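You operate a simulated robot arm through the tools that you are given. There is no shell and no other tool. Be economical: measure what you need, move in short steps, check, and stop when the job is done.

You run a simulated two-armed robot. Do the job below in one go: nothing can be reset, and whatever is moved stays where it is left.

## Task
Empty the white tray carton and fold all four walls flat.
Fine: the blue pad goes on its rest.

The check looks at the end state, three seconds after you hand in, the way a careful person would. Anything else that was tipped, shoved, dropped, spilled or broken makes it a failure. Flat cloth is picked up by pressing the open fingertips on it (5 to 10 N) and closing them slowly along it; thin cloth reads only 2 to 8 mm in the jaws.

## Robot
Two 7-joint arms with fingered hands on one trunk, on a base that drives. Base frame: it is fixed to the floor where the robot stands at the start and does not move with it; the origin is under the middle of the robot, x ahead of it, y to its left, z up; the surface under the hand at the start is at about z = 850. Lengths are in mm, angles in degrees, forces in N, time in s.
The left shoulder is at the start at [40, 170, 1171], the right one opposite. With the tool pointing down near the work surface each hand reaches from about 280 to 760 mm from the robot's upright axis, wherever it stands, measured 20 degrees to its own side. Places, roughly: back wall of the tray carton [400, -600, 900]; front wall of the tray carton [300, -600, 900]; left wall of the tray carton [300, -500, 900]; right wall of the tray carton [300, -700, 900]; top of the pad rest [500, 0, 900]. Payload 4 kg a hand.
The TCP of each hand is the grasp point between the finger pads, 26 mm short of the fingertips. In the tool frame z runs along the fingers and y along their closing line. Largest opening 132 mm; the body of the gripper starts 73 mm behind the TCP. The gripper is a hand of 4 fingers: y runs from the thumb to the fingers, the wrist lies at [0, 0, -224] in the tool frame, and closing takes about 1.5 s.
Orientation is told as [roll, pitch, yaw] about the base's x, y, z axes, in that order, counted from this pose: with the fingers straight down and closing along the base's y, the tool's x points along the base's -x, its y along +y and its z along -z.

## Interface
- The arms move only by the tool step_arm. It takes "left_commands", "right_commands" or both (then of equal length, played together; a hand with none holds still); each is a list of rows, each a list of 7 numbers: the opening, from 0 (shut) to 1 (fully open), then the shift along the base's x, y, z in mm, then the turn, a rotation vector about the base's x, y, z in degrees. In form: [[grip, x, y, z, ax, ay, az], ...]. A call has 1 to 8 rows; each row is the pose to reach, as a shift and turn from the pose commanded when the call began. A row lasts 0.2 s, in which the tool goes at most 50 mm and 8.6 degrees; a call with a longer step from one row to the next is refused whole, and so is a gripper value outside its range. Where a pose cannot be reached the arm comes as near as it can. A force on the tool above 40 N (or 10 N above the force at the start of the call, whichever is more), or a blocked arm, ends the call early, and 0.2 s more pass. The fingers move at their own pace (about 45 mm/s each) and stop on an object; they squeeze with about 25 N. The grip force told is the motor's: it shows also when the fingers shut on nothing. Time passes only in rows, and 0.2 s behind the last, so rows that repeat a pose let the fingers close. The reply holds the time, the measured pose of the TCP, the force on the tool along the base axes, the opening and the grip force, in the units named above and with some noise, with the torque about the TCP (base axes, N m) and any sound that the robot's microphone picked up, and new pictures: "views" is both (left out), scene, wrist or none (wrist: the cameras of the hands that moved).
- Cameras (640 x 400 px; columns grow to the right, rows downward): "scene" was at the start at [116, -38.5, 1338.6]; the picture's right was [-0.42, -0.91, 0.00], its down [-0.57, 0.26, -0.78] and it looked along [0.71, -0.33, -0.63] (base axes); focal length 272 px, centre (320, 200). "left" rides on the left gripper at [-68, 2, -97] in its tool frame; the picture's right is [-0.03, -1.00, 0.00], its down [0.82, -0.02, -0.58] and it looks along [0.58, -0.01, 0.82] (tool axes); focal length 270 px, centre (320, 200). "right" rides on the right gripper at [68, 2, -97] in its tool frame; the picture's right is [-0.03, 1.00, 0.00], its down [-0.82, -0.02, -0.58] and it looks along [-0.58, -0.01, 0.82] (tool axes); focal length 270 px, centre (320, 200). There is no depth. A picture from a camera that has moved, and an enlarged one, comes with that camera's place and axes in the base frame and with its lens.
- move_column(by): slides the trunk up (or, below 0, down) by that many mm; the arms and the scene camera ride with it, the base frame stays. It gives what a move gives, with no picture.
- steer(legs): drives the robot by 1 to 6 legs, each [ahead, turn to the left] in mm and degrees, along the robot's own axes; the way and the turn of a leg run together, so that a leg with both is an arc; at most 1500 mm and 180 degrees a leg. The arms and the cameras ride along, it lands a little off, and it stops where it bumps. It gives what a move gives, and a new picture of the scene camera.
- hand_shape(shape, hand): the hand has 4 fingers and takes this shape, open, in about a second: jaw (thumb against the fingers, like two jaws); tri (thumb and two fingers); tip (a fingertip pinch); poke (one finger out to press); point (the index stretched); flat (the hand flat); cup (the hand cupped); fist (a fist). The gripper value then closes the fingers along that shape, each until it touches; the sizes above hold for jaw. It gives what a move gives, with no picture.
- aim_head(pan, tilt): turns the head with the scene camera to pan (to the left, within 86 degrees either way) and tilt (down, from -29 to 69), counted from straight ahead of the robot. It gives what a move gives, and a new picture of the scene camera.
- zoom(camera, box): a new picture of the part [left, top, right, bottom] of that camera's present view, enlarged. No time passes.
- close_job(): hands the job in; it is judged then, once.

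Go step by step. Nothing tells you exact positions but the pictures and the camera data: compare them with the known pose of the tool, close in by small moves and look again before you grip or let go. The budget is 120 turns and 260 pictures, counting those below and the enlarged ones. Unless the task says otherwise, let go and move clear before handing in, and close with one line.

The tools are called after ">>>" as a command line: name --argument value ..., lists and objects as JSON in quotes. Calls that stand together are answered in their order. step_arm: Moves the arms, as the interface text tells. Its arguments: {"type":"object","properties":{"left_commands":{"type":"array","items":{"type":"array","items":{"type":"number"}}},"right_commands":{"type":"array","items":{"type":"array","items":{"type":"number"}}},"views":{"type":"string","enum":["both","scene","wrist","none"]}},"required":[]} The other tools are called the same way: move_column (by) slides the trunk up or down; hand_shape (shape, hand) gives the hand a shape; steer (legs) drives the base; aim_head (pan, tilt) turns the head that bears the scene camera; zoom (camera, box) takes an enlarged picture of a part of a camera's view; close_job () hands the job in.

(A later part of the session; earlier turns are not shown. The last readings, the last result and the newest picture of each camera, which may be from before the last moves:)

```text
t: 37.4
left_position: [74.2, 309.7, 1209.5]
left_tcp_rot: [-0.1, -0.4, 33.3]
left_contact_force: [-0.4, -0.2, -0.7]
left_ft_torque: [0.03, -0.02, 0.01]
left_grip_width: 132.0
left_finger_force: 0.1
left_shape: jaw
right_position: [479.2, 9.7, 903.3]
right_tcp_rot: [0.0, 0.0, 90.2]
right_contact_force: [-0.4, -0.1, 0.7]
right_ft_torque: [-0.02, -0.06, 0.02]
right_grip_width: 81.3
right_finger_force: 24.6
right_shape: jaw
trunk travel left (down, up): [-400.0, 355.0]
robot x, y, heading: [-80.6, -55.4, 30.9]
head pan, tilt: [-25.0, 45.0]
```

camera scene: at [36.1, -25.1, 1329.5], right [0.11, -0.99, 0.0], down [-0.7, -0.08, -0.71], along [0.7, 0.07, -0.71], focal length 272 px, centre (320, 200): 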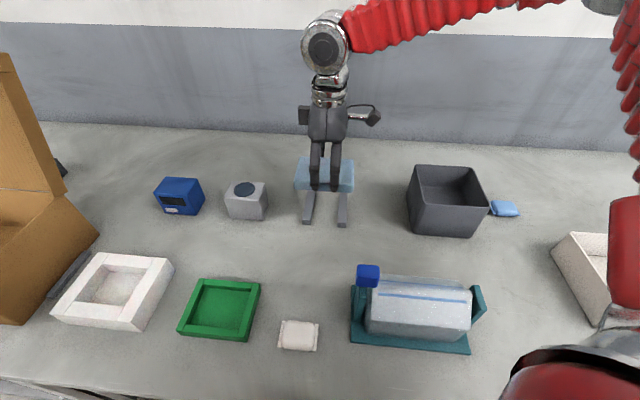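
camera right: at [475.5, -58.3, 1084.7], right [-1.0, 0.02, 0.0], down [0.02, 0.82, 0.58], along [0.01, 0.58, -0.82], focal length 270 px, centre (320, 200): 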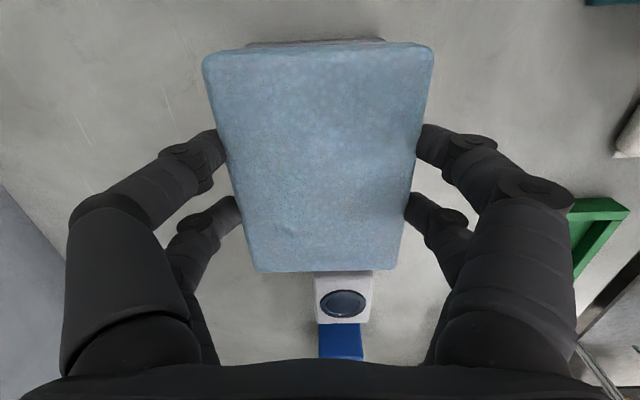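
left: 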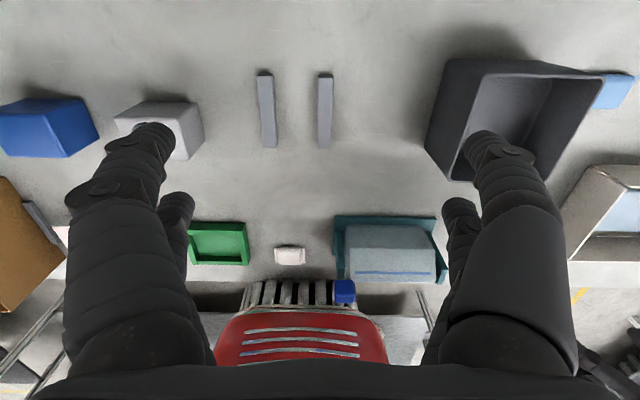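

>>> step_arm --right_commands '[[0.5, 0, 0, -1, 0, 0, 0], [0.5, 0, 0, -2, 0, 0, 0], [0.5, 0, 0, -3, 0, 0, 0], [0.5, 0, 0, -3, 0, 0, 0]]' --views "none"

>>> zoom --camera "scene" --box '[280, 170, 370, 235]'

```text
t: 38.4
left_position: [73.0, 309.8, 1212.3]
left_tcp_rot: [-0.1, -0.4, 33.2]
left_contact_force: [0.4, -0.3, 0.4]
left_ft_torque: [-0.04, 0.03, 0.0]
left_grip_width: 132.2
left_finger_force: 0.1
left_shape: jaw
right_position: [479.0, 9.1, 902.6]
right_tcp_rot: [-0.3, -0.2, 90.0]
right_contact_force: [2.4, -5.2, 26.2]
right_ft_torque: [-0.17, -0.09, -0.07]
right_grip_width: 81.0
right_finger_force: 25.1
right_shape: jaw
trunk travel left (down, up): [-400.0, 355.0]
robot x, y, heading: [-78.7, -50.7, 31.2]
head pan, tilt: [-25.0, 45.0]
```

```text
6.15 times, centred on (325, 202) of scene
camera zoom: at [33.7, -26.3, 1330.1], right [0.11, -0.99, 0.0], down [-0.7, -0.07, -0.71], along [0.7, 0.08, -0.71], focal length 1675 px, centre (289, 185)
```

zoom: 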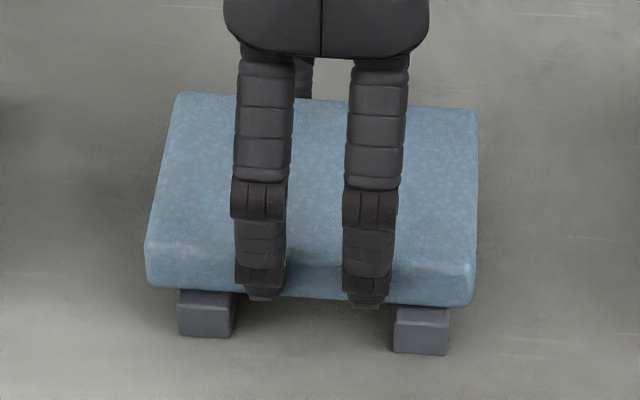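

Contact made (26 N). I ease up 2 mm, open and lift clear.

>>> step_arm --right_commands '[[0.5, 0, 0, 2, 0, 0, 0], [0.65, 0, 0, 2, 0, 0, 0], [0.8, 0, 0, 2, 0, 0, 0], [0.85, 0, 0, 2, 0, 0, 0], [0.85, 0, 0, 20, 0, 0, 0], [0.85, 0, 0, 60, 0, 0, 0], [0.85, 0, 0, 110, 0, 0, 0], [0.85, 0, 0, 160, 0, 0, 0]]' --views "none"

>>> zoom --camera "scene" --box '[260, 130, 400, 240]'

```text
t: 40.2
left_position: [73.0, 310.7, 1212.0]
left_tcp_rot: [0.0, -0.3, 33.3]
left_contact_force: [0.0, 0.5, 1.2]
left_ft_torque: [-0.04, 0.0, 0.02]
left_grip_width: 131.9
left_finger_force: 0.1
left_shape: jaw
right_position: [478.0, 8.1, 1061.9]
right_tcp_rot: [-0.1, 0.0, 90.1]
right_contact_force: [0.4, 0.1, 0.5]
right_ft_torque: [0.01, 0.0, 0.01]
right_grip_width: 111.8
right_finger_force: 0.0
right_shape: jaw
trunk travel left (down, up): [-400.0, 355.0]
robot x, y, heading: [-77.2, -48.8, 31.3]
head pan, tilt: [-25.0, 45.0]
```

```text
3.64 times, centred on (330, 185) of scene
camera zoom: at [34.8, -25.6, 1329.7], right [0.11, -0.99, 0.0], down [-0.7, -0.08, -0.71], along [0.7, 0.07, -0.71], focal length 990 px, centre (284, 254)
```

zoom: 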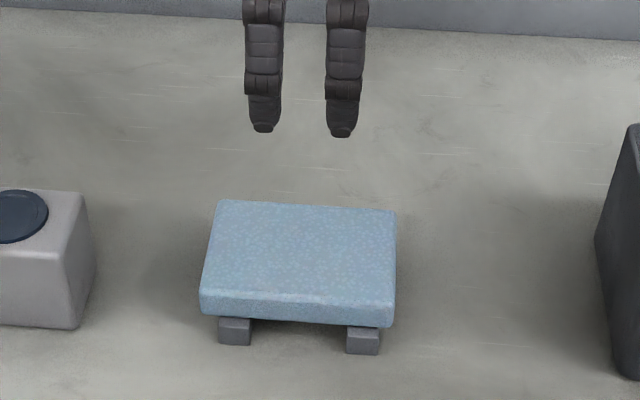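

The pad lies squarely on its rest. Now I turn the base back to the right so the tray comes into the right arm's best region.

>>> steer --legs '[[0, -60]]'

>>> aim_head --pan -25 --tilt 42

```text
t: 43.0
left_position: [296.2, 45.9, 1211.9]
left_tcp_rot: [0.0, -0.3, -19.2]
left_contact_force: [-0.3, -0.4, -0.2]
left_ft_torque: [0.1, -0.03, 0.01]
left_grip_width: 132.0
left_finger_force: 0.1
left_shape: jaw
right_position: [302.6, -457.0, 1061.2]
right_tcp_rot: [0.0, -0.3, 37.5]
right_contact_force: [-0.1, -0.5, -0.1]
right_ft_torque: [0.06, 0.0, 0.0]
right_grip_width: 112.2
right_finger_force: 0.0
right_shape: jaw
trunk travel left (down, up): [-400.0, 355.0]
robot x, y, heading: [-64.9, 1.1, -21.3]
head pan, tilt: [-25.0, 45.0]
stopped in leg 1: the robot was blocked; the commanded pose is now the measured one
camera scene: at [23.9, -82.2, 1329.4], right [-0.73, -0.69, 0.0], down [-0.48, 0.52, -0.7], along [0.49, -0.51, -0.71], focal length 272 px, centre (320, 200)
```

scene: 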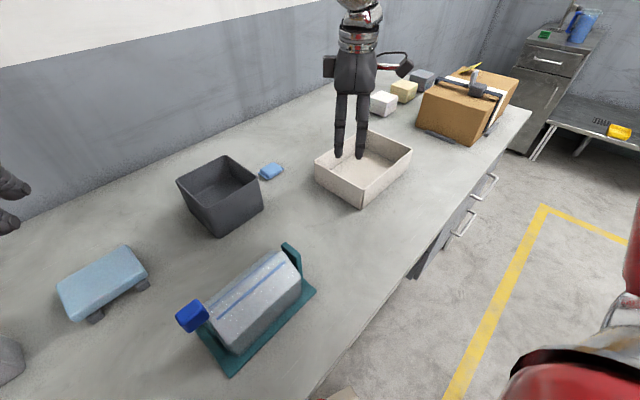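

```text
t: 43.7
left_position: [299.0, 52.9, 1213.5]
left_tcp_rot: [-0.2, -0.3, -19.2]
left_contact_force: [-0.4, 0.1, -0.8]
left_ft_torque: [-0.02, 0.02, -0.01]
left_grip_width: 131.9
left_finger_force: 0.0
left_shape: jaw
right_position: [304.9, -452.0, 1063.0]
right_tcp_rot: [-0.2, 0.1, 37.7]
right_contact_force: [-0.4, -0.3, -0.6]
right_ft_torque: [-0.03, -0.02, -0.02]
right_grip_width: 112.1
right_finger_force: 0.0
right_shape: jaw
trunk travel left (down, up): [-400.0, 355.0]
robot x, y, heading: [-66.0, -1.2, -21.4]
head pan, tilt: [-25.0, 42.0]
camera scene: at [27.7, -77.1, 1333.9], right [-0.73, -0.69, 0.0], down [-0.46, 0.49, -0.74], along [0.51, -0.54, -0.67], focal length 272 px, centre (320, 200)
```

scene: 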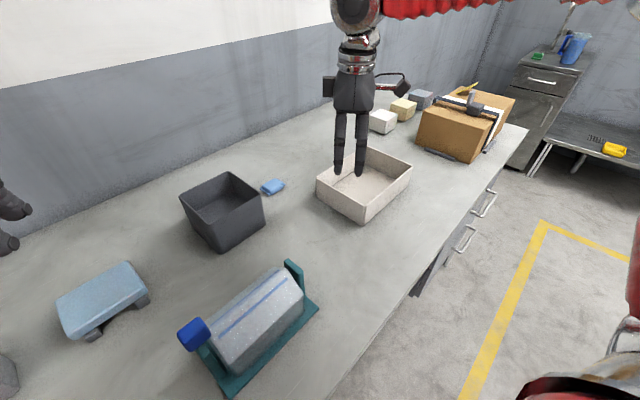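

I'm blocked at −21° by the counter again, and the far tray wall would be at the reach limit. I'll back up, turn along the counter, drive about 350 mm to the right and turn back.

>>> steer --legs '[[-120, 0], [0, -59], [350, 0]]'

```text
t: 47.8
left_position: [58.3, -244.3, 1213.2]
left_tcp_rot: [0.1, -0.2, -76.8]
left_contact_force: [-1.2, 0.5, 0.0]
left_ft_torque: [0.01, -0.13, -0.04]
left_grip_width: 131.9
left_finger_force: 0.1
left_shape: jaw
right_position: [-362.9, -518.0, 1063.5]
right_tcp_rot: [-0.1, -0.2, -19.9]
right_contact_force: [-0.5, 0.5, -0.6]
right_ft_torque: [0.04, -0.09, 0.01]
right_grip_width: 112.5
right_finger_force: 0.0
right_shape: jaw
trunk travel left (down, up): [-400.0, 355.0]
robot x, y, heading: [-118.1, 51.0, -80.4]
head pan, tilt: [-25.0, 42.0]
stopped in leg 2: the robot was blocked; the commanded pose is now the measured one
camera scene: at [-140.6, -73.3, 1333.7], right [-0.96, 0.27, 0.0], down [0.18, 0.65, -0.74], along [-0.19, -0.72, -0.67], focal length 272 px, centre (320, 200)
```

scene: 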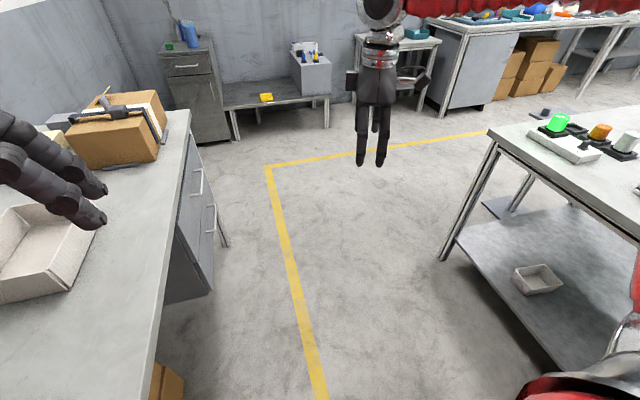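

The aisle is clear. I turn slightly away from the counter, drive along it, and then turn back toward the tray.

>>> steer --legs '[[0, -20], [340, 0], [0, 80]]'

```text
t: 54.3
left_position: [164.9, -343.2, 1213.2]
left_tcp_rot: [-0.4, -0.3, -28.6]
left_contact_force: [0.6, 1.2, -0.5]
left_ft_torque: [-0.09, 0.05, 0.01]
left_grip_width: 131.9
left_finger_force: 0.2
left_shape: jaw
right_position: [85.9, -839.9, 1067.0]
right_tcp_rot: [-0.4, 0.3, 28.3]
right_contact_force: [0.2, 0.8, 1.0]
right_ft_torque: [-0.06, 0.05, 0.03]
right_grip_width: 111.7
right_finger_force: 0.1
right_shape: jaw
trunk travel left (down, up): [-400.0, 355.0]
robot x, y, heading: [-209.9, -339.4, -30.1]
head pan, tilt: [-25.0, 42.0]
stopped in leg 3: the robot was blocked; the commanded pose is now the measured one
camera scene: at [-126.0, -422.3, 1334.0], right [-0.82, -0.57, 0.0], down [-0.39, 0.55, -0.74], along [0.42, -0.61, -0.67], focal length 272 px, centre (320, 200)
```

scene: 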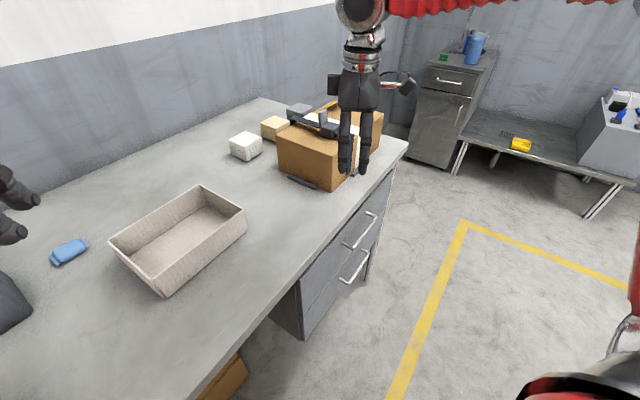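

I'm at about (−210, −340), heading −30°, with the empty tray in front. I back up a touch, finish turning to about 0°, and drive up to the counter.

>>> steer --legs '[[-60, 0], [0, 26], [130, 0]]'

```text
t: 57.6
left_position: [207.7, -158.0, 1211.9]
left_tcp_rot: [-0.3, -0.2, -2.5]
left_contact_force: [-0.7, 0.4, -0.8]
left_ft_torque: [-0.06, 0.06, 0.01]
left_grip_width: 131.9
left_finger_force: 0.1
left_shape: jaw
right_position: [359.0, -639.8, 1064.1]
right_tcp_rot: [-0.1, 0.3, 54.5]
right_contact_force: [0.0, 0.1, -0.4]
right_ft_torque: [-0.02, 0.06, 0.0]
right_grip_width: 112.3
right_finger_force: 0.1
right_shape: jaw
trunk travel left (down, up): [-400.0, 355.0]
robot x, y, heading: [-132.0, -329.5, -3.9]
head pan, tilt: [-25.0, 42.0]
camera scene: at [-19.6, -375.8, 1333.7], right [-0.49, -0.87, 0.0], down [-0.59, 0.32, -0.74], along [0.65, -0.36, -0.67], focal length 272 px, centre (320, 200)
```

scene: 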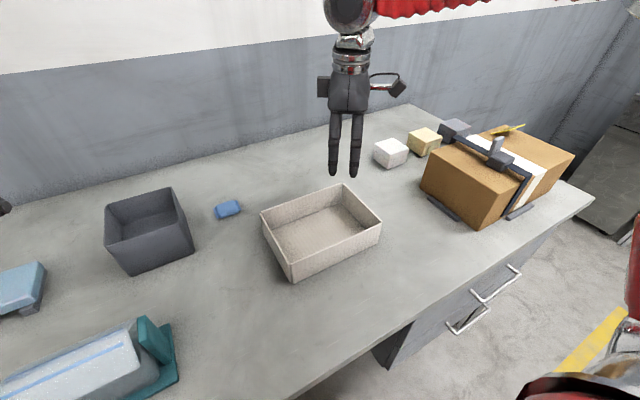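

Good stance: the tray is ahead-right at about 520 mm. I zoom to re-measure it and inspect the corners.

>>> zoom --camera "scene" --box '[240, 170, 400, 290]'

>>> zoom --camera "right" --box '[0, 0, 640, 400]'

```text
3.33 times, centred on (320, 230) of scene
camera zoom: at [-19.6, -375.8, 1333.7], right [-0.49, -0.87, 0.0], down [-0.59, 0.32, -0.74], along [0.65, -0.36, -0.67], focal length 907 px, centre (320, 100)
```

zoom: 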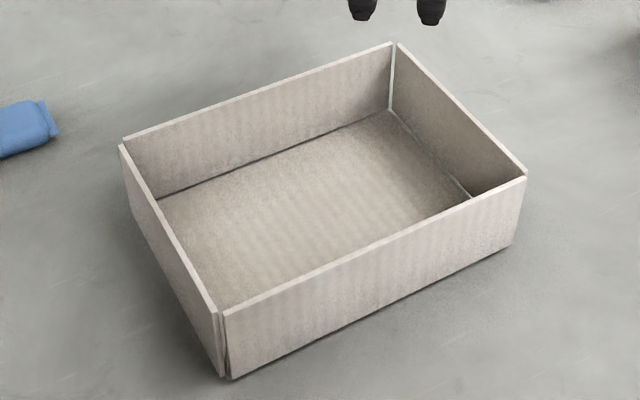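

```text
1.00 times, centred on (320, 200) of right (not enlarged: the box is as wide or as high as the picture)
camera zoom: at [317.1, -693.0, 1160.3], right [-0.8, 0.6, 0.0], down [0.49, 0.65, 0.57], along [0.35, 0.46, -0.82], focal length 270 px, centre (320, 200)
```

zoom: 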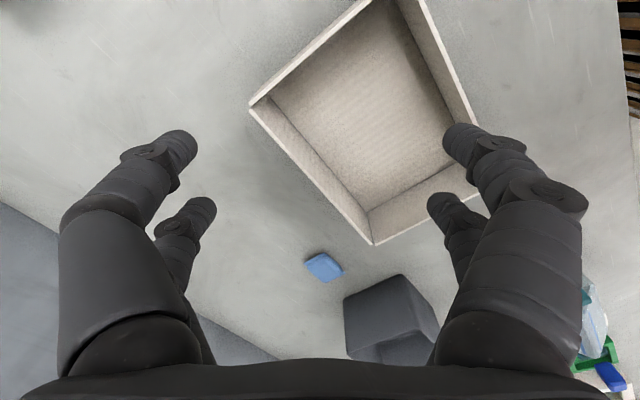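

The tray has four separate wall panels (x 260–413, y −679…−470, tops at z≈914). I'll close the fingers into a rod, turn them parallel to the front wall and hover over the tray.

>>> step_arm --right_commands '[[0.5, -10, 13, 0, 0, 0, 7], [0.3, -20, 26, 0, 0, 0, 14], [0, -30, 39, 0, 0, 0, 21], [0, -40, 52, 0, 0, 0, 28], [0, -47, 65, -20, 0, 0, 35.5], [0, -47, 65, -60, 0, 0, 35.5], [0, -47, 65, -90, 0, 0, 35.5], [0, -47, 65, -90, 0, 0, 35.5]]' --views "both"

```text
t: 59.5
left_position: [206.2, -159.9, 1214.6]
left_tcp_rot: [-0.2, -0.3, -2.4]
left_contact_force: [0.4, 1.2, 0.7]
left_ft_torque: [0.01, 0.02, 0.02]
left_grip_width: 131.9
left_finger_force: 0.0
left_shape: jaw
right_position: [308.2, -574.2, 974.6]
right_tcp_rot: [-0.1, 0.2, 89.9]
right_contact_force: [0.3, 1.2, -0.3]
right_ft_torque: [-0.02, -0.01, -0.01]
right_grip_width: 0.0
right_finger_force: 24.9
right_shape: jaw
trunk travel left (down, up): [-400.0, 355.0]
robot x, y, heading: [-134.6, -329.2, -4.0]
head pan, tilt: [-25.0, 42.0]
camera scene: at [-22.5, -377.4, 1334.0], right [-0.49, -0.87, 0.0], down [-0.59, 0.32, -0.74], along [0.65, -0.36, -0.67], focal length 272 px, centre (320, 200)
camera right: at [306.6, -642.7, 1070.8], right [-1.0, 0.03, 0.0], down [0.02, 0.82, 0.58], along [0.02, 0.58, -0.82], focal length 270 px, centre (320, 200)
```

scene: 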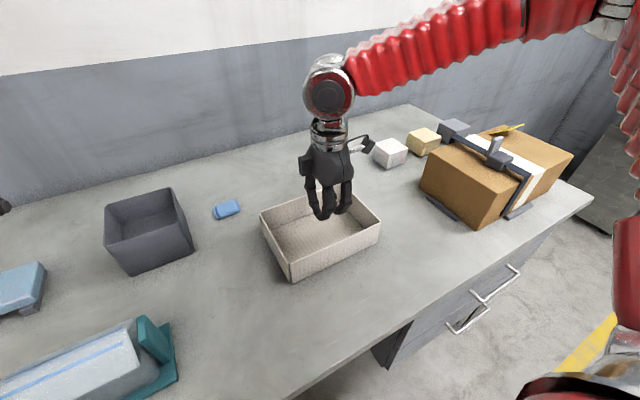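
right: 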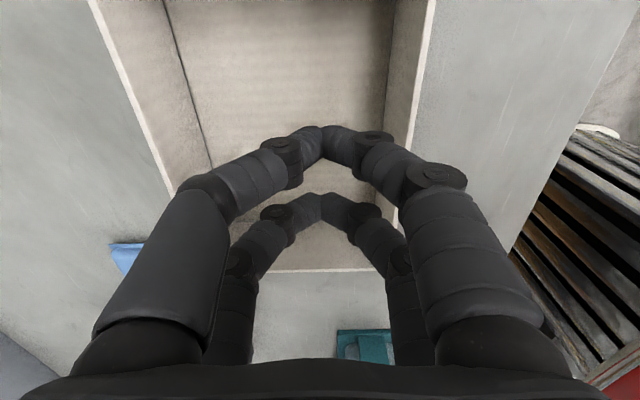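

The closed fingers form a wedge. I lower it into the tray and push slowly toward the front wall.

>>> step_arm --right_commands '[[0, 12, 0, -20, 0, 0, 0], [0, 12, 0, -45, 0, 0, 0], [0, 12, 0, -58, 0, 0, 0], [0, 0, 0, -58, 0, 0, 0], [0, -10, 0, -58, 0, 0, 0], [0, -20, 0, -58, 0, 0, 0], [0, -30, 0, -58, 0, 0, 0], [0, -40, 0, -58, 0, 0, 0]]' --views "both"

```text
t: 61.2
left_position: [205.2, -160.3, 1213.3]
left_tcp_rot: [-0.3, -0.3, -2.5]
left_contact_force: [-0.4, 0.3, 0.1]
left_ft_torque: [0.01, -0.04, -0.01]
left_grip_width: 132.2
left_finger_force: 0.0
left_shape: jaw
right_position: [267.7, -576.4, 916.9]
right_tcp_rot: [-0.2, 0.0, 90.1]
right_contact_force: [-0.3, 0.1, 0.4]
right_ft_torque: [0.0, 0.02, -0.01]
right_grip_width: 0.0
right_finger_force: 25.6
right_shape: jaw
trunk travel left (down, up): [-400.0, 355.0]
robot x, y, heading: [-134.0, -330.7, -4.1]
head pan, tilt: [-25.0, 42.0]
camera scene: at [-22.7, -377.5, 1334.0], right [-0.49, -0.87, 0.0], down [-0.59, 0.33, -0.74], along [0.65, -0.36, -0.67], focal length 272 px, centre (320, 200)
camera right: at [266.3, -644.3, 1013.7], right [-1.0, 0.03, 0.0], down [0.02, 0.82, 0.58], along [0.02, 0.58, -0.82], focal length 270 px, centre (320, 200)
```

scene: 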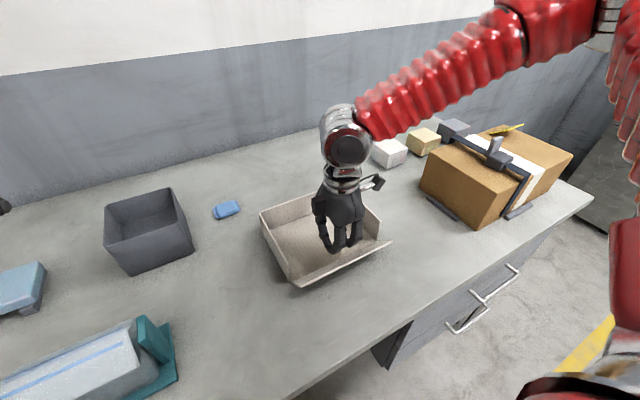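
right: 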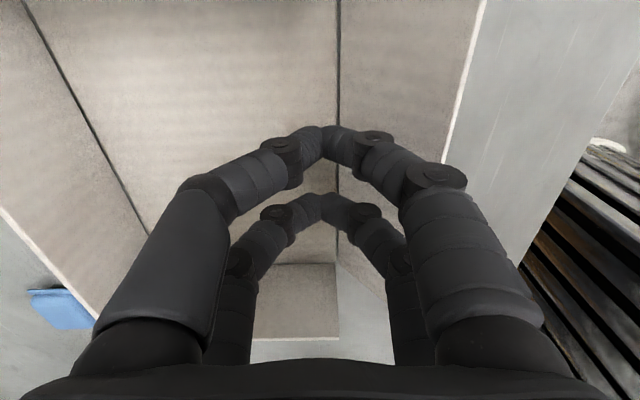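

The front wall folds outward easily and the tray stays put. I continue outward and down to press it flat.

>>> step_arm --right_commands '[[0, -12, 0, 0, 0, 0, 0], [0, -24, 0, 0, 0, 0, 0], [0, -34, 0, -6, 0, 0, 0], [0, -40, 0, -14, 0, 0, 0], [0, -44, 0, -22, 0, 0, 0], [0, -44, 0, -28, 0, 0, 0], [0, -44, 0, -32, 0, 0, 0], [0, -44, 0, -32, 0, 0, 0]]' --views "scene"

>>> zoom --camera "scene" --box '[240, 170, 420, 310]'

```text
t: 63.0
left_position: [205.5, -159.4, 1215.4]
left_tcp_rot: [-0.2, -0.3, -2.4]
left_contact_force: [-0.8, -0.8, -0.4]
left_ft_torque: [0.0, -0.01, 0.0]
left_grip_width: 131.9
left_finger_force: 0.0
left_shape: jaw
right_position: [224.9, -574.6, 886.2]
right_tcp_rot: [-0.4, 0.1, 90.0]
right_contact_force: [-1.0, -1.6, 5.1]
right_ft_torque: [-0.1, 0.01, -0.01]
right_grip_width: 0.0
right_finger_force: 24.9
right_shape: jaw
trunk travel left (down, up): [-400.0, 355.0]
robot x, y, heading: [-133.5, -328.6, -4.0]
head pan, tilt: [-25.0, 42.0]
camera scene: at [-22.8, -377.5, 1334.0], right [-0.49, -0.87, 0.0], down [-0.59, 0.33, -0.74], along [0.65, -0.36, -0.67], focal length 272 px, centre (320, 200)
```

scene: 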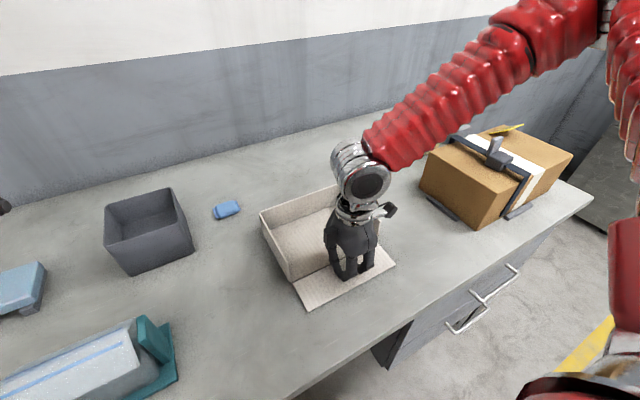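

```text
2.86 times, centred on (330, 240) of scene
camera zoom: at [-22.8, -377.5, 1334.0], right [-0.49, -0.87, 0.0], down [-0.59, 0.33, -0.74], along [0.65, -0.36, -0.67], focal length 778 px, centre (291, 86)
```

zoom: 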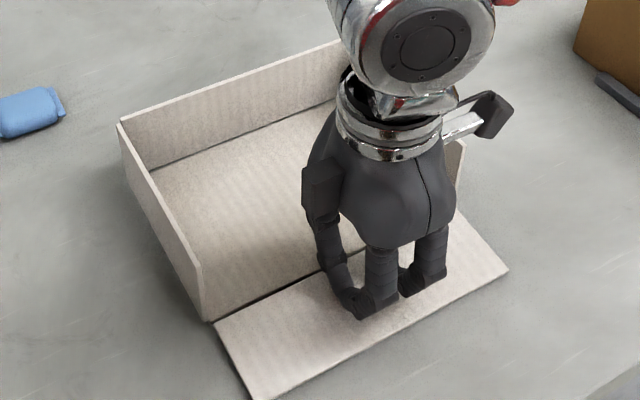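

The front wall is flat. I lift off, check that it stays, and set up inside the back wall.

>>> step_arm --right_commands '[[0, 0, 0, 30, 0, 0, 0], [0, 5, 0, 70, 0, 0, 0], [0, 45, 0, 80, 0, 0, 0], [0, 90, 0, 80, 0, 0, 0], [0, 125, 0, 70, 0, 0, 0], [0, 125, 0, 40, 0, 0, 0], [0, 125, 0, 30, 0, 0, 0], [0, 135, 0, 30, 0, 0, 0]]' --views "scene"

>>> zoom --camera "scene" --box '[240, 170, 420, 310]'

```text
t: 64.8
left_position: [206.8, -158.4, 1214.1]
left_tcp_rot: [-0.2, -0.3, -2.4]
left_contact_force: [0.3, 0.3, -0.1]
left_ft_torque: [-0.03, 0.0, 0.0]
left_grip_width: 131.8
left_finger_force: 0.1
left_shape: jaw
right_position: [360.4, -576.1, 915.5]
right_tcp_rot: [-0.2, 0.1, 90.0]
right_contact_force: [-0.2, -1.1, 0.1]
right_ft_torque: [0.01, 0.01, 0.0]
right_grip_width: 0.0
right_finger_force: 25.5
right_shape: jaw
trunk travel left (down, up): [-400.0, 355.0]
robot x, y, heading: [-131.8, -334.3, -4.0]
head pan, tilt: [-25.0, 42.0]
camera scene: at [-22.0, -377.5, 1333.9], right [-0.49, -0.87, 0.0], down [-0.59, 0.33, -0.74], along [0.65, -0.36, -0.67], focal length 272 px, centre (320, 200)
```

scene: 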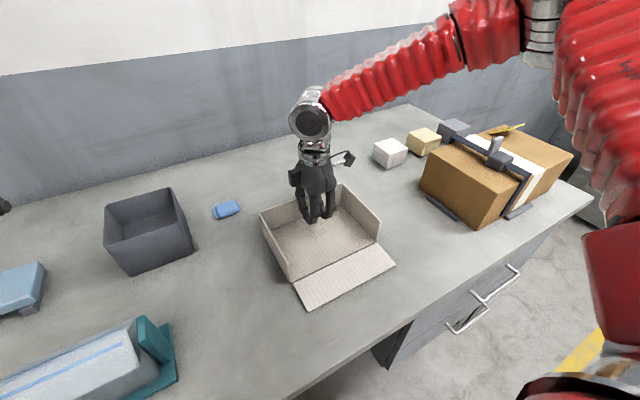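

```text
2.86 times, centred on (330, 240) of scene
camera zoom: at [-22.0, -377.5, 1333.9], right [-0.49, -0.87, 0.0], down [-0.59, 0.33, -0.74], along [0.65, -0.36, -0.67], focal length 778 px, centre (291, 86)
```

zoom: 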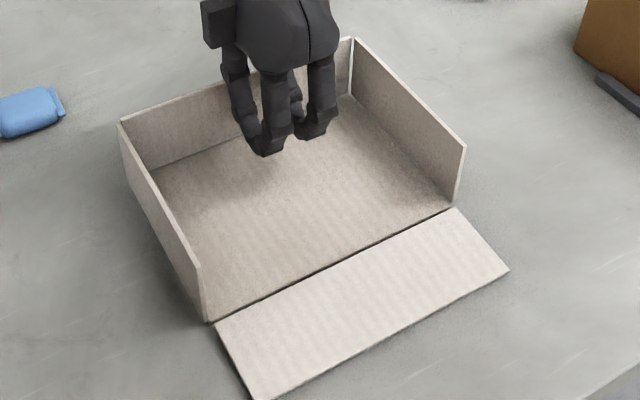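

The front wall stays flat. Now I push the back wall outward and down the same way.

>>> step_arm --right_commands '[[0, 12, 0, 0, 0, 0, 0], [0, 24, 0, 0, 0, 0, 0], [0, 36, 0, 0, 0, 0, 0], [0, 48, 0, 0, 0, 0, 0], [0, 60, 0, 0, 0, 0, 0], [0, 72, 0, -2, 0, 0, 0], [0, 82, 0, -6, 0, 0, 0], [0, 88, 0, -14, 0, 0, 0]]' --views "scene"

>>> step_arm --right_commands '[[0, 4, 0, -7, 0, 0, 0], [0, 4, 0, -13, 0, 0, 0], [0, 4, 0, -17, 0, 0, 0], [0, 4, 0, -17, 0, 0, 0]]' --views "scene"

```text
t: 66.7
left_position: [207.2, -159.2, 1215.7]
left_tcp_rot: [-0.2, -0.2, -2.6]
left_contact_force: [0.7, 0.2, 0.4]
left_ft_torque: [0.01, 0.01, 0.0]
left_grip_width: 131.7
left_finger_force: 0.2
left_shape: jaw
right_position: [424.5, -593.0, 914.2]
right_tcp_rot: [-0.2, 0.0, 90.0]
right_contact_force: [-0.5, 0.3, 0.1]
right_ft_torque: [-0.02, 0.02, 0.0]
right_grip_width: 0.0
right_finger_force: 25.1
right_shape: jaw
right hand out of reach, approached as far as the arm can: row 5, 6, 7, 8
trunk travel left (down, up): [-400.0, 355.0]
robot x, y, heading: [-132.2, -336.7, -3.9]
head pan, tilt: [-25.0, 42.0]
camera scene: at [-22.2, -377.4, 1333.9], right [-0.49, -0.87, 0.0], down [-0.59, 0.33, -0.74], along [0.65, -0.36, -0.67], focal length 272 px, centre (320, 200)
```

scene: 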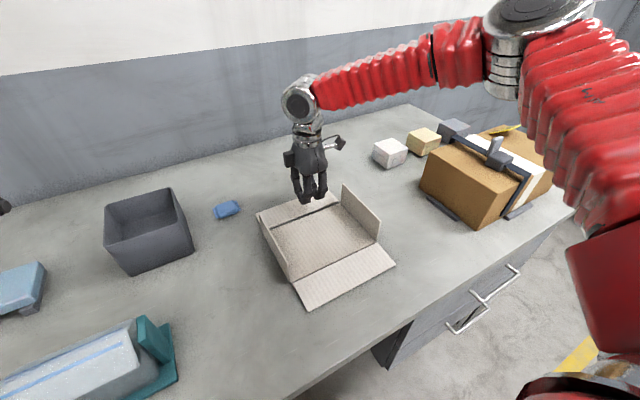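

```text
t: 67.7
left_position: [206.7, -159.4, 1214.6]
left_tcp_rot: [-0.3, -0.3, -2.4]
left_contact_force: [-0.3, 0.1, -1.0]
left_ft_torque: [0.02, 0.02, -0.01]
left_grip_width: 131.9
left_finger_force: 0.1
left_shape: jaw
right_position: [421.0, -597.5, 900.7]
right_tcp_rot: [-0.3, 0.0, 90.0]
right_contact_force: [-0.2, -0.4, 0.2]
right_ft_torque: [-0.04, 0.0, -0.02]
right_grip_width: 0.1
right_finger_force: 25.4
right_shape: jaw
right hand out of reach, approached as far as the arm can: row 1, 2, 3, 4
trunk travel left (down, up): [-400.0, 355.0]
robot x, y, heading: [-129.2, -331.6, -4.1]
head pan, tilt: [-25.0, 42.0]
camera scene: at [-22.2, -377.5, 1333.9], right [-0.49, -0.87, 0.0], down [-0.59, 0.32, -0.74], along [0.65, -0.36, -0.67], focal length 272 px, centre (320, 200)
```

scene: 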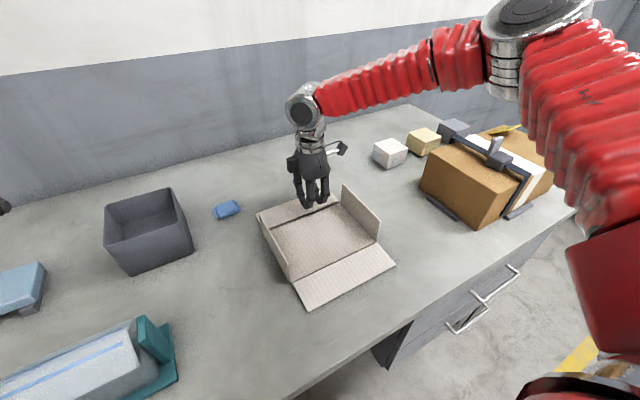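

The back wall has gone over; I look closely at how flat it is.

>>> zoom --camera "scene" --box '[240, 170, 420, 310]'

>>> zoom --camera "right" --box '[0, 0, 640, 400]'

```text
2.86 times, centred on (330, 240) of scene
camera zoom: at [-22.2, -377.5, 1333.9], right [-0.49, -0.87, 0.0], down [-0.59, 0.32, -0.74], along [0.65, -0.36, -0.67], focal length 778 px, centre (291, 86)
```

zoom: 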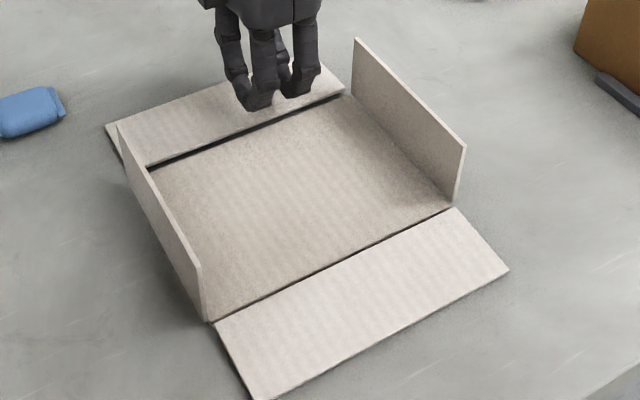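

```text
1.00 times, centred on (320, 200) of right (not enlarged: the box is as wide or as high as the picture)
camera zoom: at [418.6, -665.0, 997.0], right [-1.0, 0.03, 0.0], down [0.02, 0.82, 0.58], along [0.02, 0.58, -0.82], focal length 270 px, centre (320, 200)
```

zoom: 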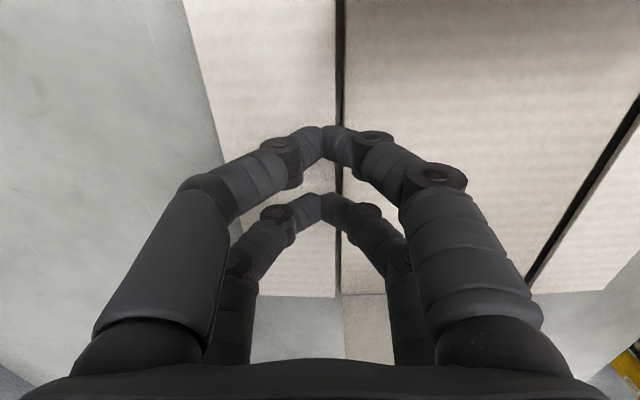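

The back wall is down. I lift, turn the hand to yaw 0 and set up inside the right wall.

>>> step_arm --right_commands '[[0, 0, 0, 40, 0, 0, 0], [0, -10, 0, 85, 0, 0, -8], [0, -25, 0, 85, 0, 0, -16.5], [0, -40, -5, 85, 0, 0, -25], [0, -55, -10, 85, 0, 0, -33.5], [0, -70, -12, 85, 0, 0, -42], [0, -80, -14, 85, 0, 0, -50.5], [0, -85, -16, 85, 0, 0, -59]]' --views "none"

>>> step_arm --right_commands '[[0, 0, 0, 0, 0, 0, -8], [0, 0, 0, 0, 0, 0, -16.5], [0, 0, 0, 0, 0, 0, -25], [0, 0, 0, 0, 0, 0, -31], [0, 0, 0, 0, 0, 0, -31]]' --views "both"

>>> zoom --camera "scene" --box '[240, 170, 420, 310]'

```text
t: 69.5
left_position: [206.5, -158.4, 1214.2]
left_tcp_rot: [-0.2, -0.4, -2.5]
left_contact_force: [-0.6, -0.2, 0.4]
left_ft_torque: [0.02, 0.01, -0.03]
left_grip_width: 131.9
left_finger_force: 0.1
left_shape: jaw
right_position: [336.0, -611.5, 985.9]
right_tcp_rot: [-0.2, 0.1, 30.8]
right_contact_force: [0.6, 0.1, -0.7]
right_ft_torque: [0.0, -0.04, 0.03]
right_grip_width: 0.0
right_finger_force: 25.4
right_shape: jaw
trunk travel left (down, up): [-400.0, 355.0]
robot x, y, heading: [-136.4, -330.6, -4.0]
head pan, tilt: [-25.0, 42.0]
```

```text
t: 70.7
left_position: [206.0, -159.3, 1215.3]
left_tcp_rot: [-0.2, -0.2, -2.5]
left_contact_force: [-1.1, -0.2, -0.2]
left_ft_torque: [-0.03, 0.0, -0.05]
left_grip_width: 131.7
left_finger_force: 0.0
left_shape: jaw
right_position: [336.2, -612.0, 986.6]
right_tcp_rot: [-0.3, 0.0, -0.2]
right_contact_force: [-0.1, -0.9, 0.6]
right_ft_torque: [0.0, -0.01, 0.02]
right_grip_width: 0.1
right_finger_force: 25.2
right_shape: jaw
trunk travel left (down, up): [-400.0, 355.0]
robot x, y, heading: [-133.8, -335.4, -4.1]
head pan, tilt: [-25.0, 42.0]
camera scene: at [-22.3, -377.5, 1333.9], right [-0.49, -0.87, 0.0], down [-0.59, 0.33, -0.74], along [0.65, -0.36, -0.67], focal length 272 px, centre (320, 200)
camera right: at [267.6, -609.4, 1082.8], right [0.03, 1.0, 0.0], down [0.82, -0.02, 0.58], along [0.58, -0.02, -0.82], focal length 270 px, centre (320, 200)
```

scene: 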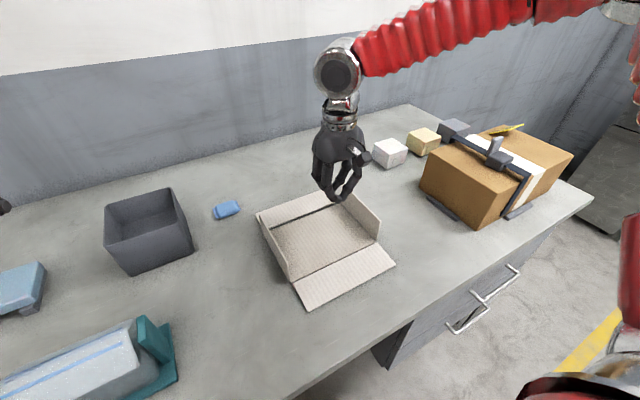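
right: 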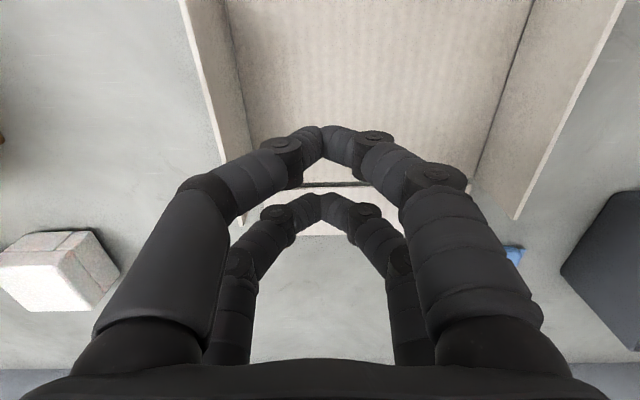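

```text
2.86 times, centred on (330, 240) of scene
camera zoom: at [-22.3, -377.5, 1333.9], right [-0.49, -0.87, 0.0], down [-0.59, 0.33, -0.74], along [0.65, -0.36, -0.67], focal length 778 px, centre (291, 86)
```

zoom: 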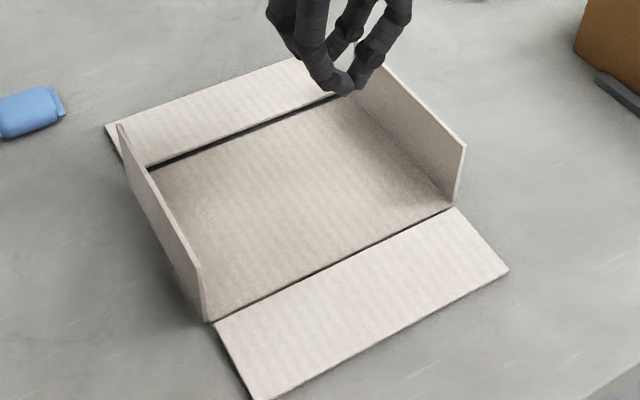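

Both folded walls look flat. Now the right wall: lower inside, push out, and press down.

>>> step_arm --right_commands '[[0, 0, -8, -35, 0, 0, 0], [0, 0, -8, -70, 0, 0, 0], [0, 0, -20, -70, 0, 0, 0], [0, 0, -32, -70, 0, 0, 0], [0, 0, -44, -70, 0, 0, 0], [0, 0, -56, -70, 0, 0, 0], [0, 0, -68, -70, 0, 0, 0], [0, 0, -80, -70, 0, 0, 0]]' --views "scene"

>>> step_arm --right_commands '[[0, 0, -12, -4, 0, 0, 0], [0, 0, -20, -10, 0, 0, 0], [0, 0, -26, -18, 0, 0, 0], [0, 0, -26, -25, 0, 0, 0], [0, 0, -26, -30, 0, 0, 0], [0, 0, -26, -30, 0, 0, 0]]' --views "scene"

```text
t: 72.5
left_position: [207.1, -159.4, 1214.7]
left_tcp_rot: [-0.2, -0.2, -2.4]
left_contact_force: [0.4, 0.2, 0.4]
left_ft_torque: [0.02, 0.0, -0.02]
left_grip_width: 132.0
left_finger_force: 0.1
left_shape: jaw
right_position: [335.1, -692.5, 915.5]
right_tcp_rot: [-0.1, 0.2, 0.0]
right_contact_force: [0.2, 0.7, -0.7]
right_ft_torque: [0.0, 0.02, 0.01]
right_grip_width: 0.0
right_finger_force: 24.2
right_shape: jaw
trunk travel left (down, up): [-400.0, 355.0]
robot x, y, heading: [-131.6, -334.3, -4.1]
head pan, tilt: [-25.0, 42.0]
camera scene: at [-22.4, -377.7, 1333.9], right [-0.49, -0.87, 0.0], down [-0.59, 0.33, -0.74], along [0.65, -0.36, -0.67], focal length 272 px, centre (320, 200)
```

scene: 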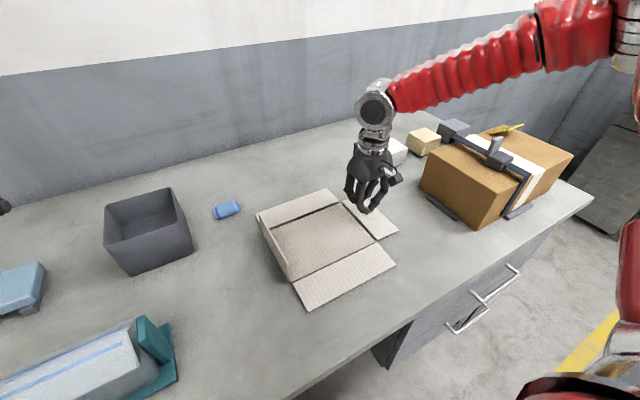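

```text
t: 73.8
left_position: [207.3, -158.7, 1215.1]
left_tcp_rot: [-0.2, -0.3, -2.5]
left_contact_force: [0.2, 0.4, 0.4]
left_ft_torque: [-0.01, 0.01, -0.02]
left_grip_width: 131.8
left_finger_force: 0.1
left_shape: jaw
right_position: [335.5, -717.0, 886.8]
right_tcp_rot: [-0.3, 0.1, 0.0]
right_contact_force: [-0.3, 0.4, -0.1]
right_ft_torque: [0.0, 0.02, 0.0]
right_grip_width: 0.0
right_finger_force: 24.7
right_shape: jaw
trunk travel left (down, up): [-400.0, 355.0]
robot x, y, heading: [-133.4, -332.4, -4.3]
head pan, tilt: [-25.0, 42.0]
camera scene: at [-22.3, -377.4, 1333.9], right [-0.49, -0.87, 0.0], down [-0.59, 0.32, -0.74], along [0.65, -0.36, -0.67], focal length 272 px, centre (320, 200)
```

scene: 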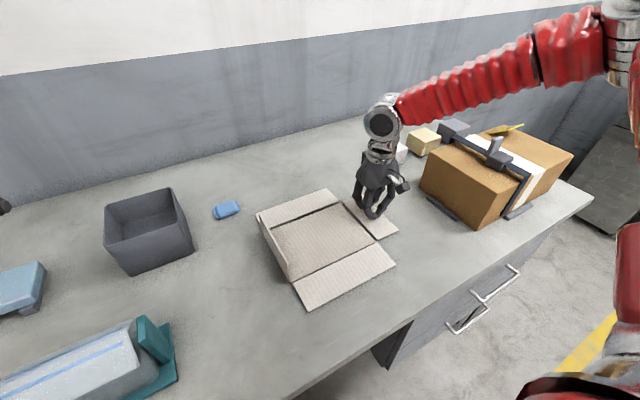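

The right wall fell flat. I press lightly to confirm, then lift and move toward the left wall.

>>> step_arm --right_commands '[[0, 0, 0, -3, 0, 0, 0], [0, 0, 0, -5, 0, 0, 0], [0, 0, 0, -5, 0, 0, 0]]' --views "none"

>>> step_arm --right_commands '[[0, 0, 0, 40, 0, 0, 0], [0, 0, 20, 80, 0, 0, 0], [0, 0, 65, 90, 0, 0, 0], [0, 0, 110, 90, 0, 0, 0], [0, 0, 155, 90, 0, 0, 0], [0, 0, 180, 90, 0, 0, 0], [0, 0, 185, 60, 0, 0, 0], [0, 0, 185, 35, 0, 0, 0]]' --views "scene"

```text
t: 74.7
left_position: [204.0, -158.2, 1215.9]
left_tcp_rot: [-0.1, -0.4, -2.6]
left_contact_force: [-0.2, 1.6, 0.0]
left_ft_torque: [-0.02, 0.03, 0.0]
left_grip_width: 131.7
left_finger_force: 0.1
left_shape: jaw
right_position: [336.5, -718.6, 883.5]
right_tcp_rot: [-0.3, -0.1, -0.1]
right_contact_force: [0.0, 0.9, 18.8]
right_ft_torque: [0.12, 0.2, -0.01]
right_grip_width: 0.0
right_finger_force: 25.0
right_shape: jaw
trunk travel left (down, up): [-400.0, 355.0]
robot x, y, heading: [-131.8, -329.7, -4.0]
head pan, tilt: [-25.0, 42.0]
```

```text
t: 76.5
left_position: [206.7, -158.6, 1214.3]
left_tcp_rot: [-0.2, -0.3, -2.4]
left_contact_force: [0.0, -0.7, 0.6]
left_ft_torque: [0.06, 0.03, 0.02]
left_grip_width: 131.8
left_finger_force: 0.0
left_shape: jaw
right_position: [334.1, -532.3, 915.0]
right_tcp_rot: [-0.3, 0.1, 0.0]
right_contact_force: [-0.7, 0.0, 0.6]
right_ft_torque: [0.0, 0.04, 0.02]
right_grip_width: 0.2
right_finger_force: 24.7
right_shape: jaw
trunk travel left (down, up): [-400.0, 355.0]
robot x, y, heading: [-134.3, -331.8, -4.2]
head pan, tilt: [-25.0, 42.0]
camera scene: at [-22.3, -377.8, 1333.9], right [-0.49, -0.87, 0.0], down [-0.59, 0.33, -0.74], along [0.65, -0.36, -0.67], focal length 272 px, centre (320, 200)
```

scene: 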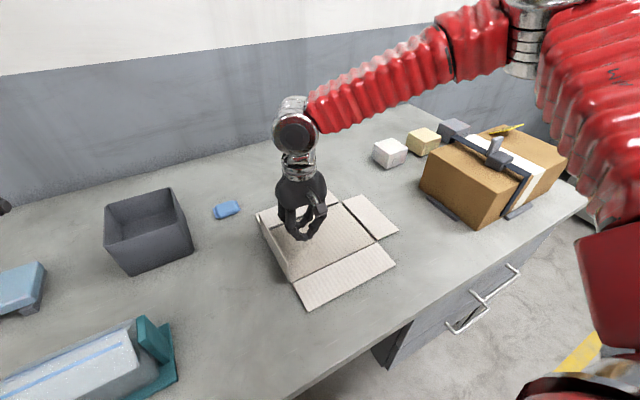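

Reach is fine here. Now I push the left wall outward (+y).

>>> step_arm --right_commands '[[0, 0, 12, 0, 0, 0, 0], [0, 0, 24, 0, 0, 0, 0], [0, 0, 36, 0, 0, 0, 0], [0, 0, 48, 0, 0, 0, 0], [0, 0, 60, 0, 0, 0, 0], [0, 0, 72, 0, 0, 0, 0], [0, 0, 80, 0, 0, 0, 0], [0, 0, 80, 0, 0, 0, 0]]' --views "scene"

```text
t: 78.2
left_position: [206.4, -159.6, 1213.8]
left_tcp_rot: [-0.2, -0.4, -2.5]
left_contact_force: [0.0, 0.5, -0.6]
left_ft_torque: [0.03, 0.0, -0.01]
left_grip_width: 131.9
left_finger_force: 0.1
left_shape: jaw
right_position: [315.5, -493.1, 931.6]
right_tcp_rot: [-0.2, 0.1, 0.0]
right_contact_force: [0.5, -0.1, 0.6]
right_ft_torque: [0.0, 0.07, -0.02]
right_grip_width: 0.0
right_finger_force: 24.7
right_shape: jaw
right hand out of reach, approached as far as the arm can: row 3, 4, 5, 6, 7, 8
trunk travel left (down, up): [-400.0, 355.0]
robot x, y, heading: [-133.2, -333.9, -4.2]
head pan, tilt: [-25.0, 42.0]
camera scene: at [-22.3, -377.5, 1333.9], right [-0.49, -0.87, 0.0], down [-0.59, 0.33, -0.74], along [0.65, -0.36, -0.67], focal length 272 px, centre (320, 200)
```

scene: 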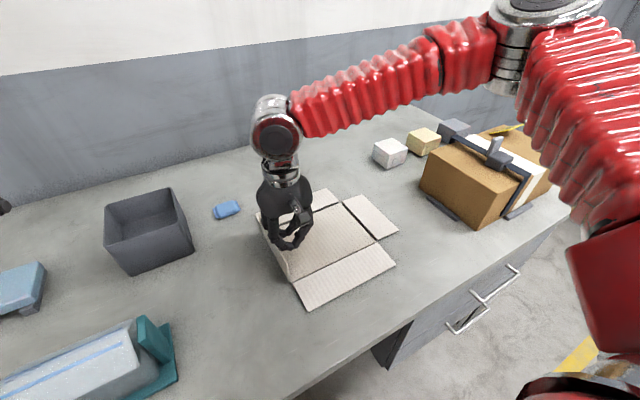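

The left wall needs the midline limit shifted. I lift and turn the base about 16° left.

>>> step_arm --right_commands '[[0, 5, -20, 10, 0, 0, 0], [0, 10, -35, 50, 0, 0, 0], [0, 10, -40, 90, 0, 0, 0], [0, 10, -40, 130, 0, 0, 0]]' --views "none"

>>> steer --legs '[[0, 17]]'

```text
t: 79.2
left_position: [206.6, -158.8, 1214.4]
left_tcp_rot: [-0.2, -0.3, -2.5]
left_contact_force: [-0.4, 0.1, 0.1]
left_ft_torque: [-0.02, -0.01, 0.0]
left_grip_width: 131.8
left_finger_force: 0.0
left_shape: jaw
right_position: [327.4, -530.8, 1060.6]
right_tcp_rot: [-0.2, 0.1, 0.0]
right_contact_force: [0.5, -0.4, 0.5]
right_ft_torque: [0.01, 0.01, -0.01]
right_grip_width: 0.0
right_finger_force: 24.8
right_shape: jaw
trunk travel left (down, up): [-400.0, 355.0]
robot x, y, heading: [-136.6, -334.1, -3.9]
head pan, tilt: [-25.0, 42.0]
```

```text
t: 80.7
left_position: [139.2, -67.7, 1214.6]
left_tcp_rot: [-0.2, -0.3, 14.3]
left_contact_force: [-0.5, 0.4, 0.4]
left_ft_torque: [-0.02, -0.03, -0.03]
left_grip_width: 131.7
left_finger_force: 0.1
left_shape: jaw
right_position: [363.8, -389.2, 1059.3]
right_tcp_rot: [-0.2, 0.1, 16.8]
right_contact_force: [-0.5, 0.0, -0.1]
right_ft_torque: [0.03, 0.03, -0.02]
right_grip_width: 0.0
right_finger_force: 25.0
right_shape: jaw
trunk travel left (down, up): [-400.0, 355.0]
robot x, y, heading: [-132.5, -347.9, 12.4]
head pan, tilt: [-25.0, 42.0]
camera scene: at [-13.3, -360.5, 1333.9], right [-0.21, -0.98, 0.0], down [-0.65, 0.14, -0.74], along [0.73, -0.16, -0.67], focal length 272 px, centre (320, 200)
```

scene: 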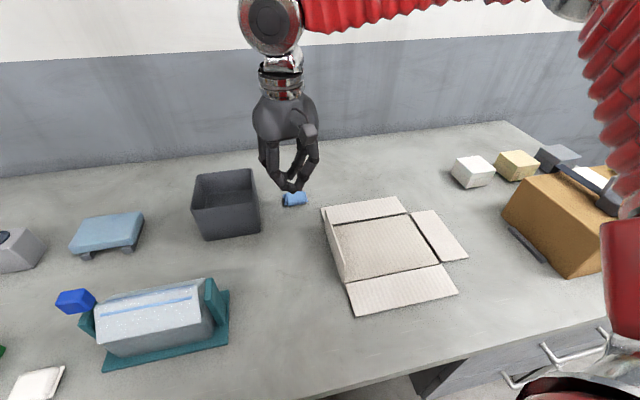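

Now the left wall is well within reach. I bring the hand back over the tray, square it and lower inside.

>>> step_arm --right_commands '[[0, -5, -40, 0, 0, 0, -6], [0, -10, -80, 0, 0, 0, -12], [0, -20, -120, 0, 0, 0, -16.8], [0, -29, -146, 0, 0, 0, -16.8], [0, -29, -146, -45, 0, 0, -16.8], [0, -29, -146, -90, 0, 0, -16.8], [0, -29, -146, -130, 0, 0, -16.8], [0, -29, -146, -143, 0, 0, -16.8]]' --views "none"

>>> step_arm --right_commands '[[0, 0, 12, 0, 0, 0, 0], [0, 0, 24, 0, 0, 0, 0], [0, 0, 36, 0, 0, 0, 0], [0, 0, 48, 0, 0, 0, 0], [0, 0, 60, 0, 0, 0, 0], [0, 0, 72, 0, 0, 0, 0], [0, 0, 80, 0, 0, 0, 0], [0, 0, 80, 0, 0, 0, 0]]' --views "scene"

```text
t: 82.5
left_position: [138.6, -67.7, 1214.8]
left_tcp_rot: [-0.2, -0.3, 14.3]
left_contact_force: [0.2, -0.4, 0.1]
left_ft_torque: [-0.02, 0.0, -0.03]
left_grip_width: 131.8
left_finger_force: 0.1
left_shape: jaw
right_position: [332.8, -533.7, 916.0]
right_tcp_rot: [-0.2, 0.2, 0.0]
right_contact_force: [0.4, 0.7, 0.8]
right_ft_torque: [-0.02, 0.02, -0.02]
right_grip_width: 0.0
right_finger_force: 24.9
right_shape: jaw
trunk travel left (down, up): [-400.0, 355.0]
robot x, y, heading: [-134.6, -348.5, 12.4]
head pan, tilt: [-25.0, 42.0]
```

```text
t: 84.3
left_position: [138.7, -67.9, 1214.1]
left_tcp_rot: [-0.2, -0.4, 14.3]
left_contact_force: [0.1, -0.5, 1.0]
left_ft_torque: [0.01, -0.03, -0.02]
left_grip_width: 131.7
left_finger_force: 0.1
left_shape: jaw
right_position: [334.7, -454.6, 916.8]
right_tcp_rot: [-0.2, 0.1, -0.1]
right_contact_force: [0.1, 0.2, 0.0]
right_ft_torque: [-0.01, 0.0, -0.01]
right_grip_width: 0.3
right_finger_force: 24.5
right_shape: jaw
trunk travel left (down, up): [-400.0, 355.0]
robot x, y, heading: [-135.9, -350.0, 12.7]
head pan, tilt: [-25.0, 42.0]
camera scene: at [-13.8, -360.7, 1333.9], right [-0.21, -0.98, 0.0], down [-0.65, 0.14, -0.74], along [0.73, -0.16, -0.67], focal length 272 px, centre (320, 200)
```

scene: 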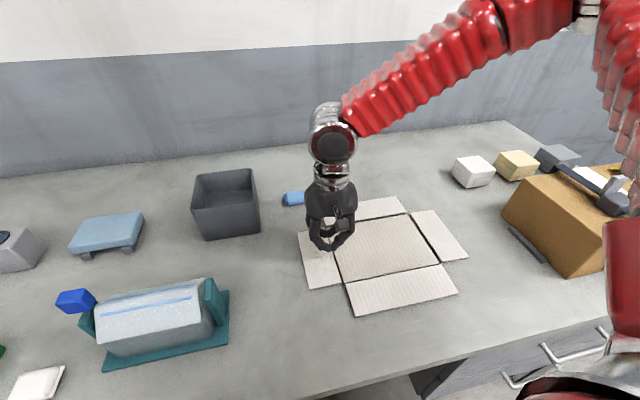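

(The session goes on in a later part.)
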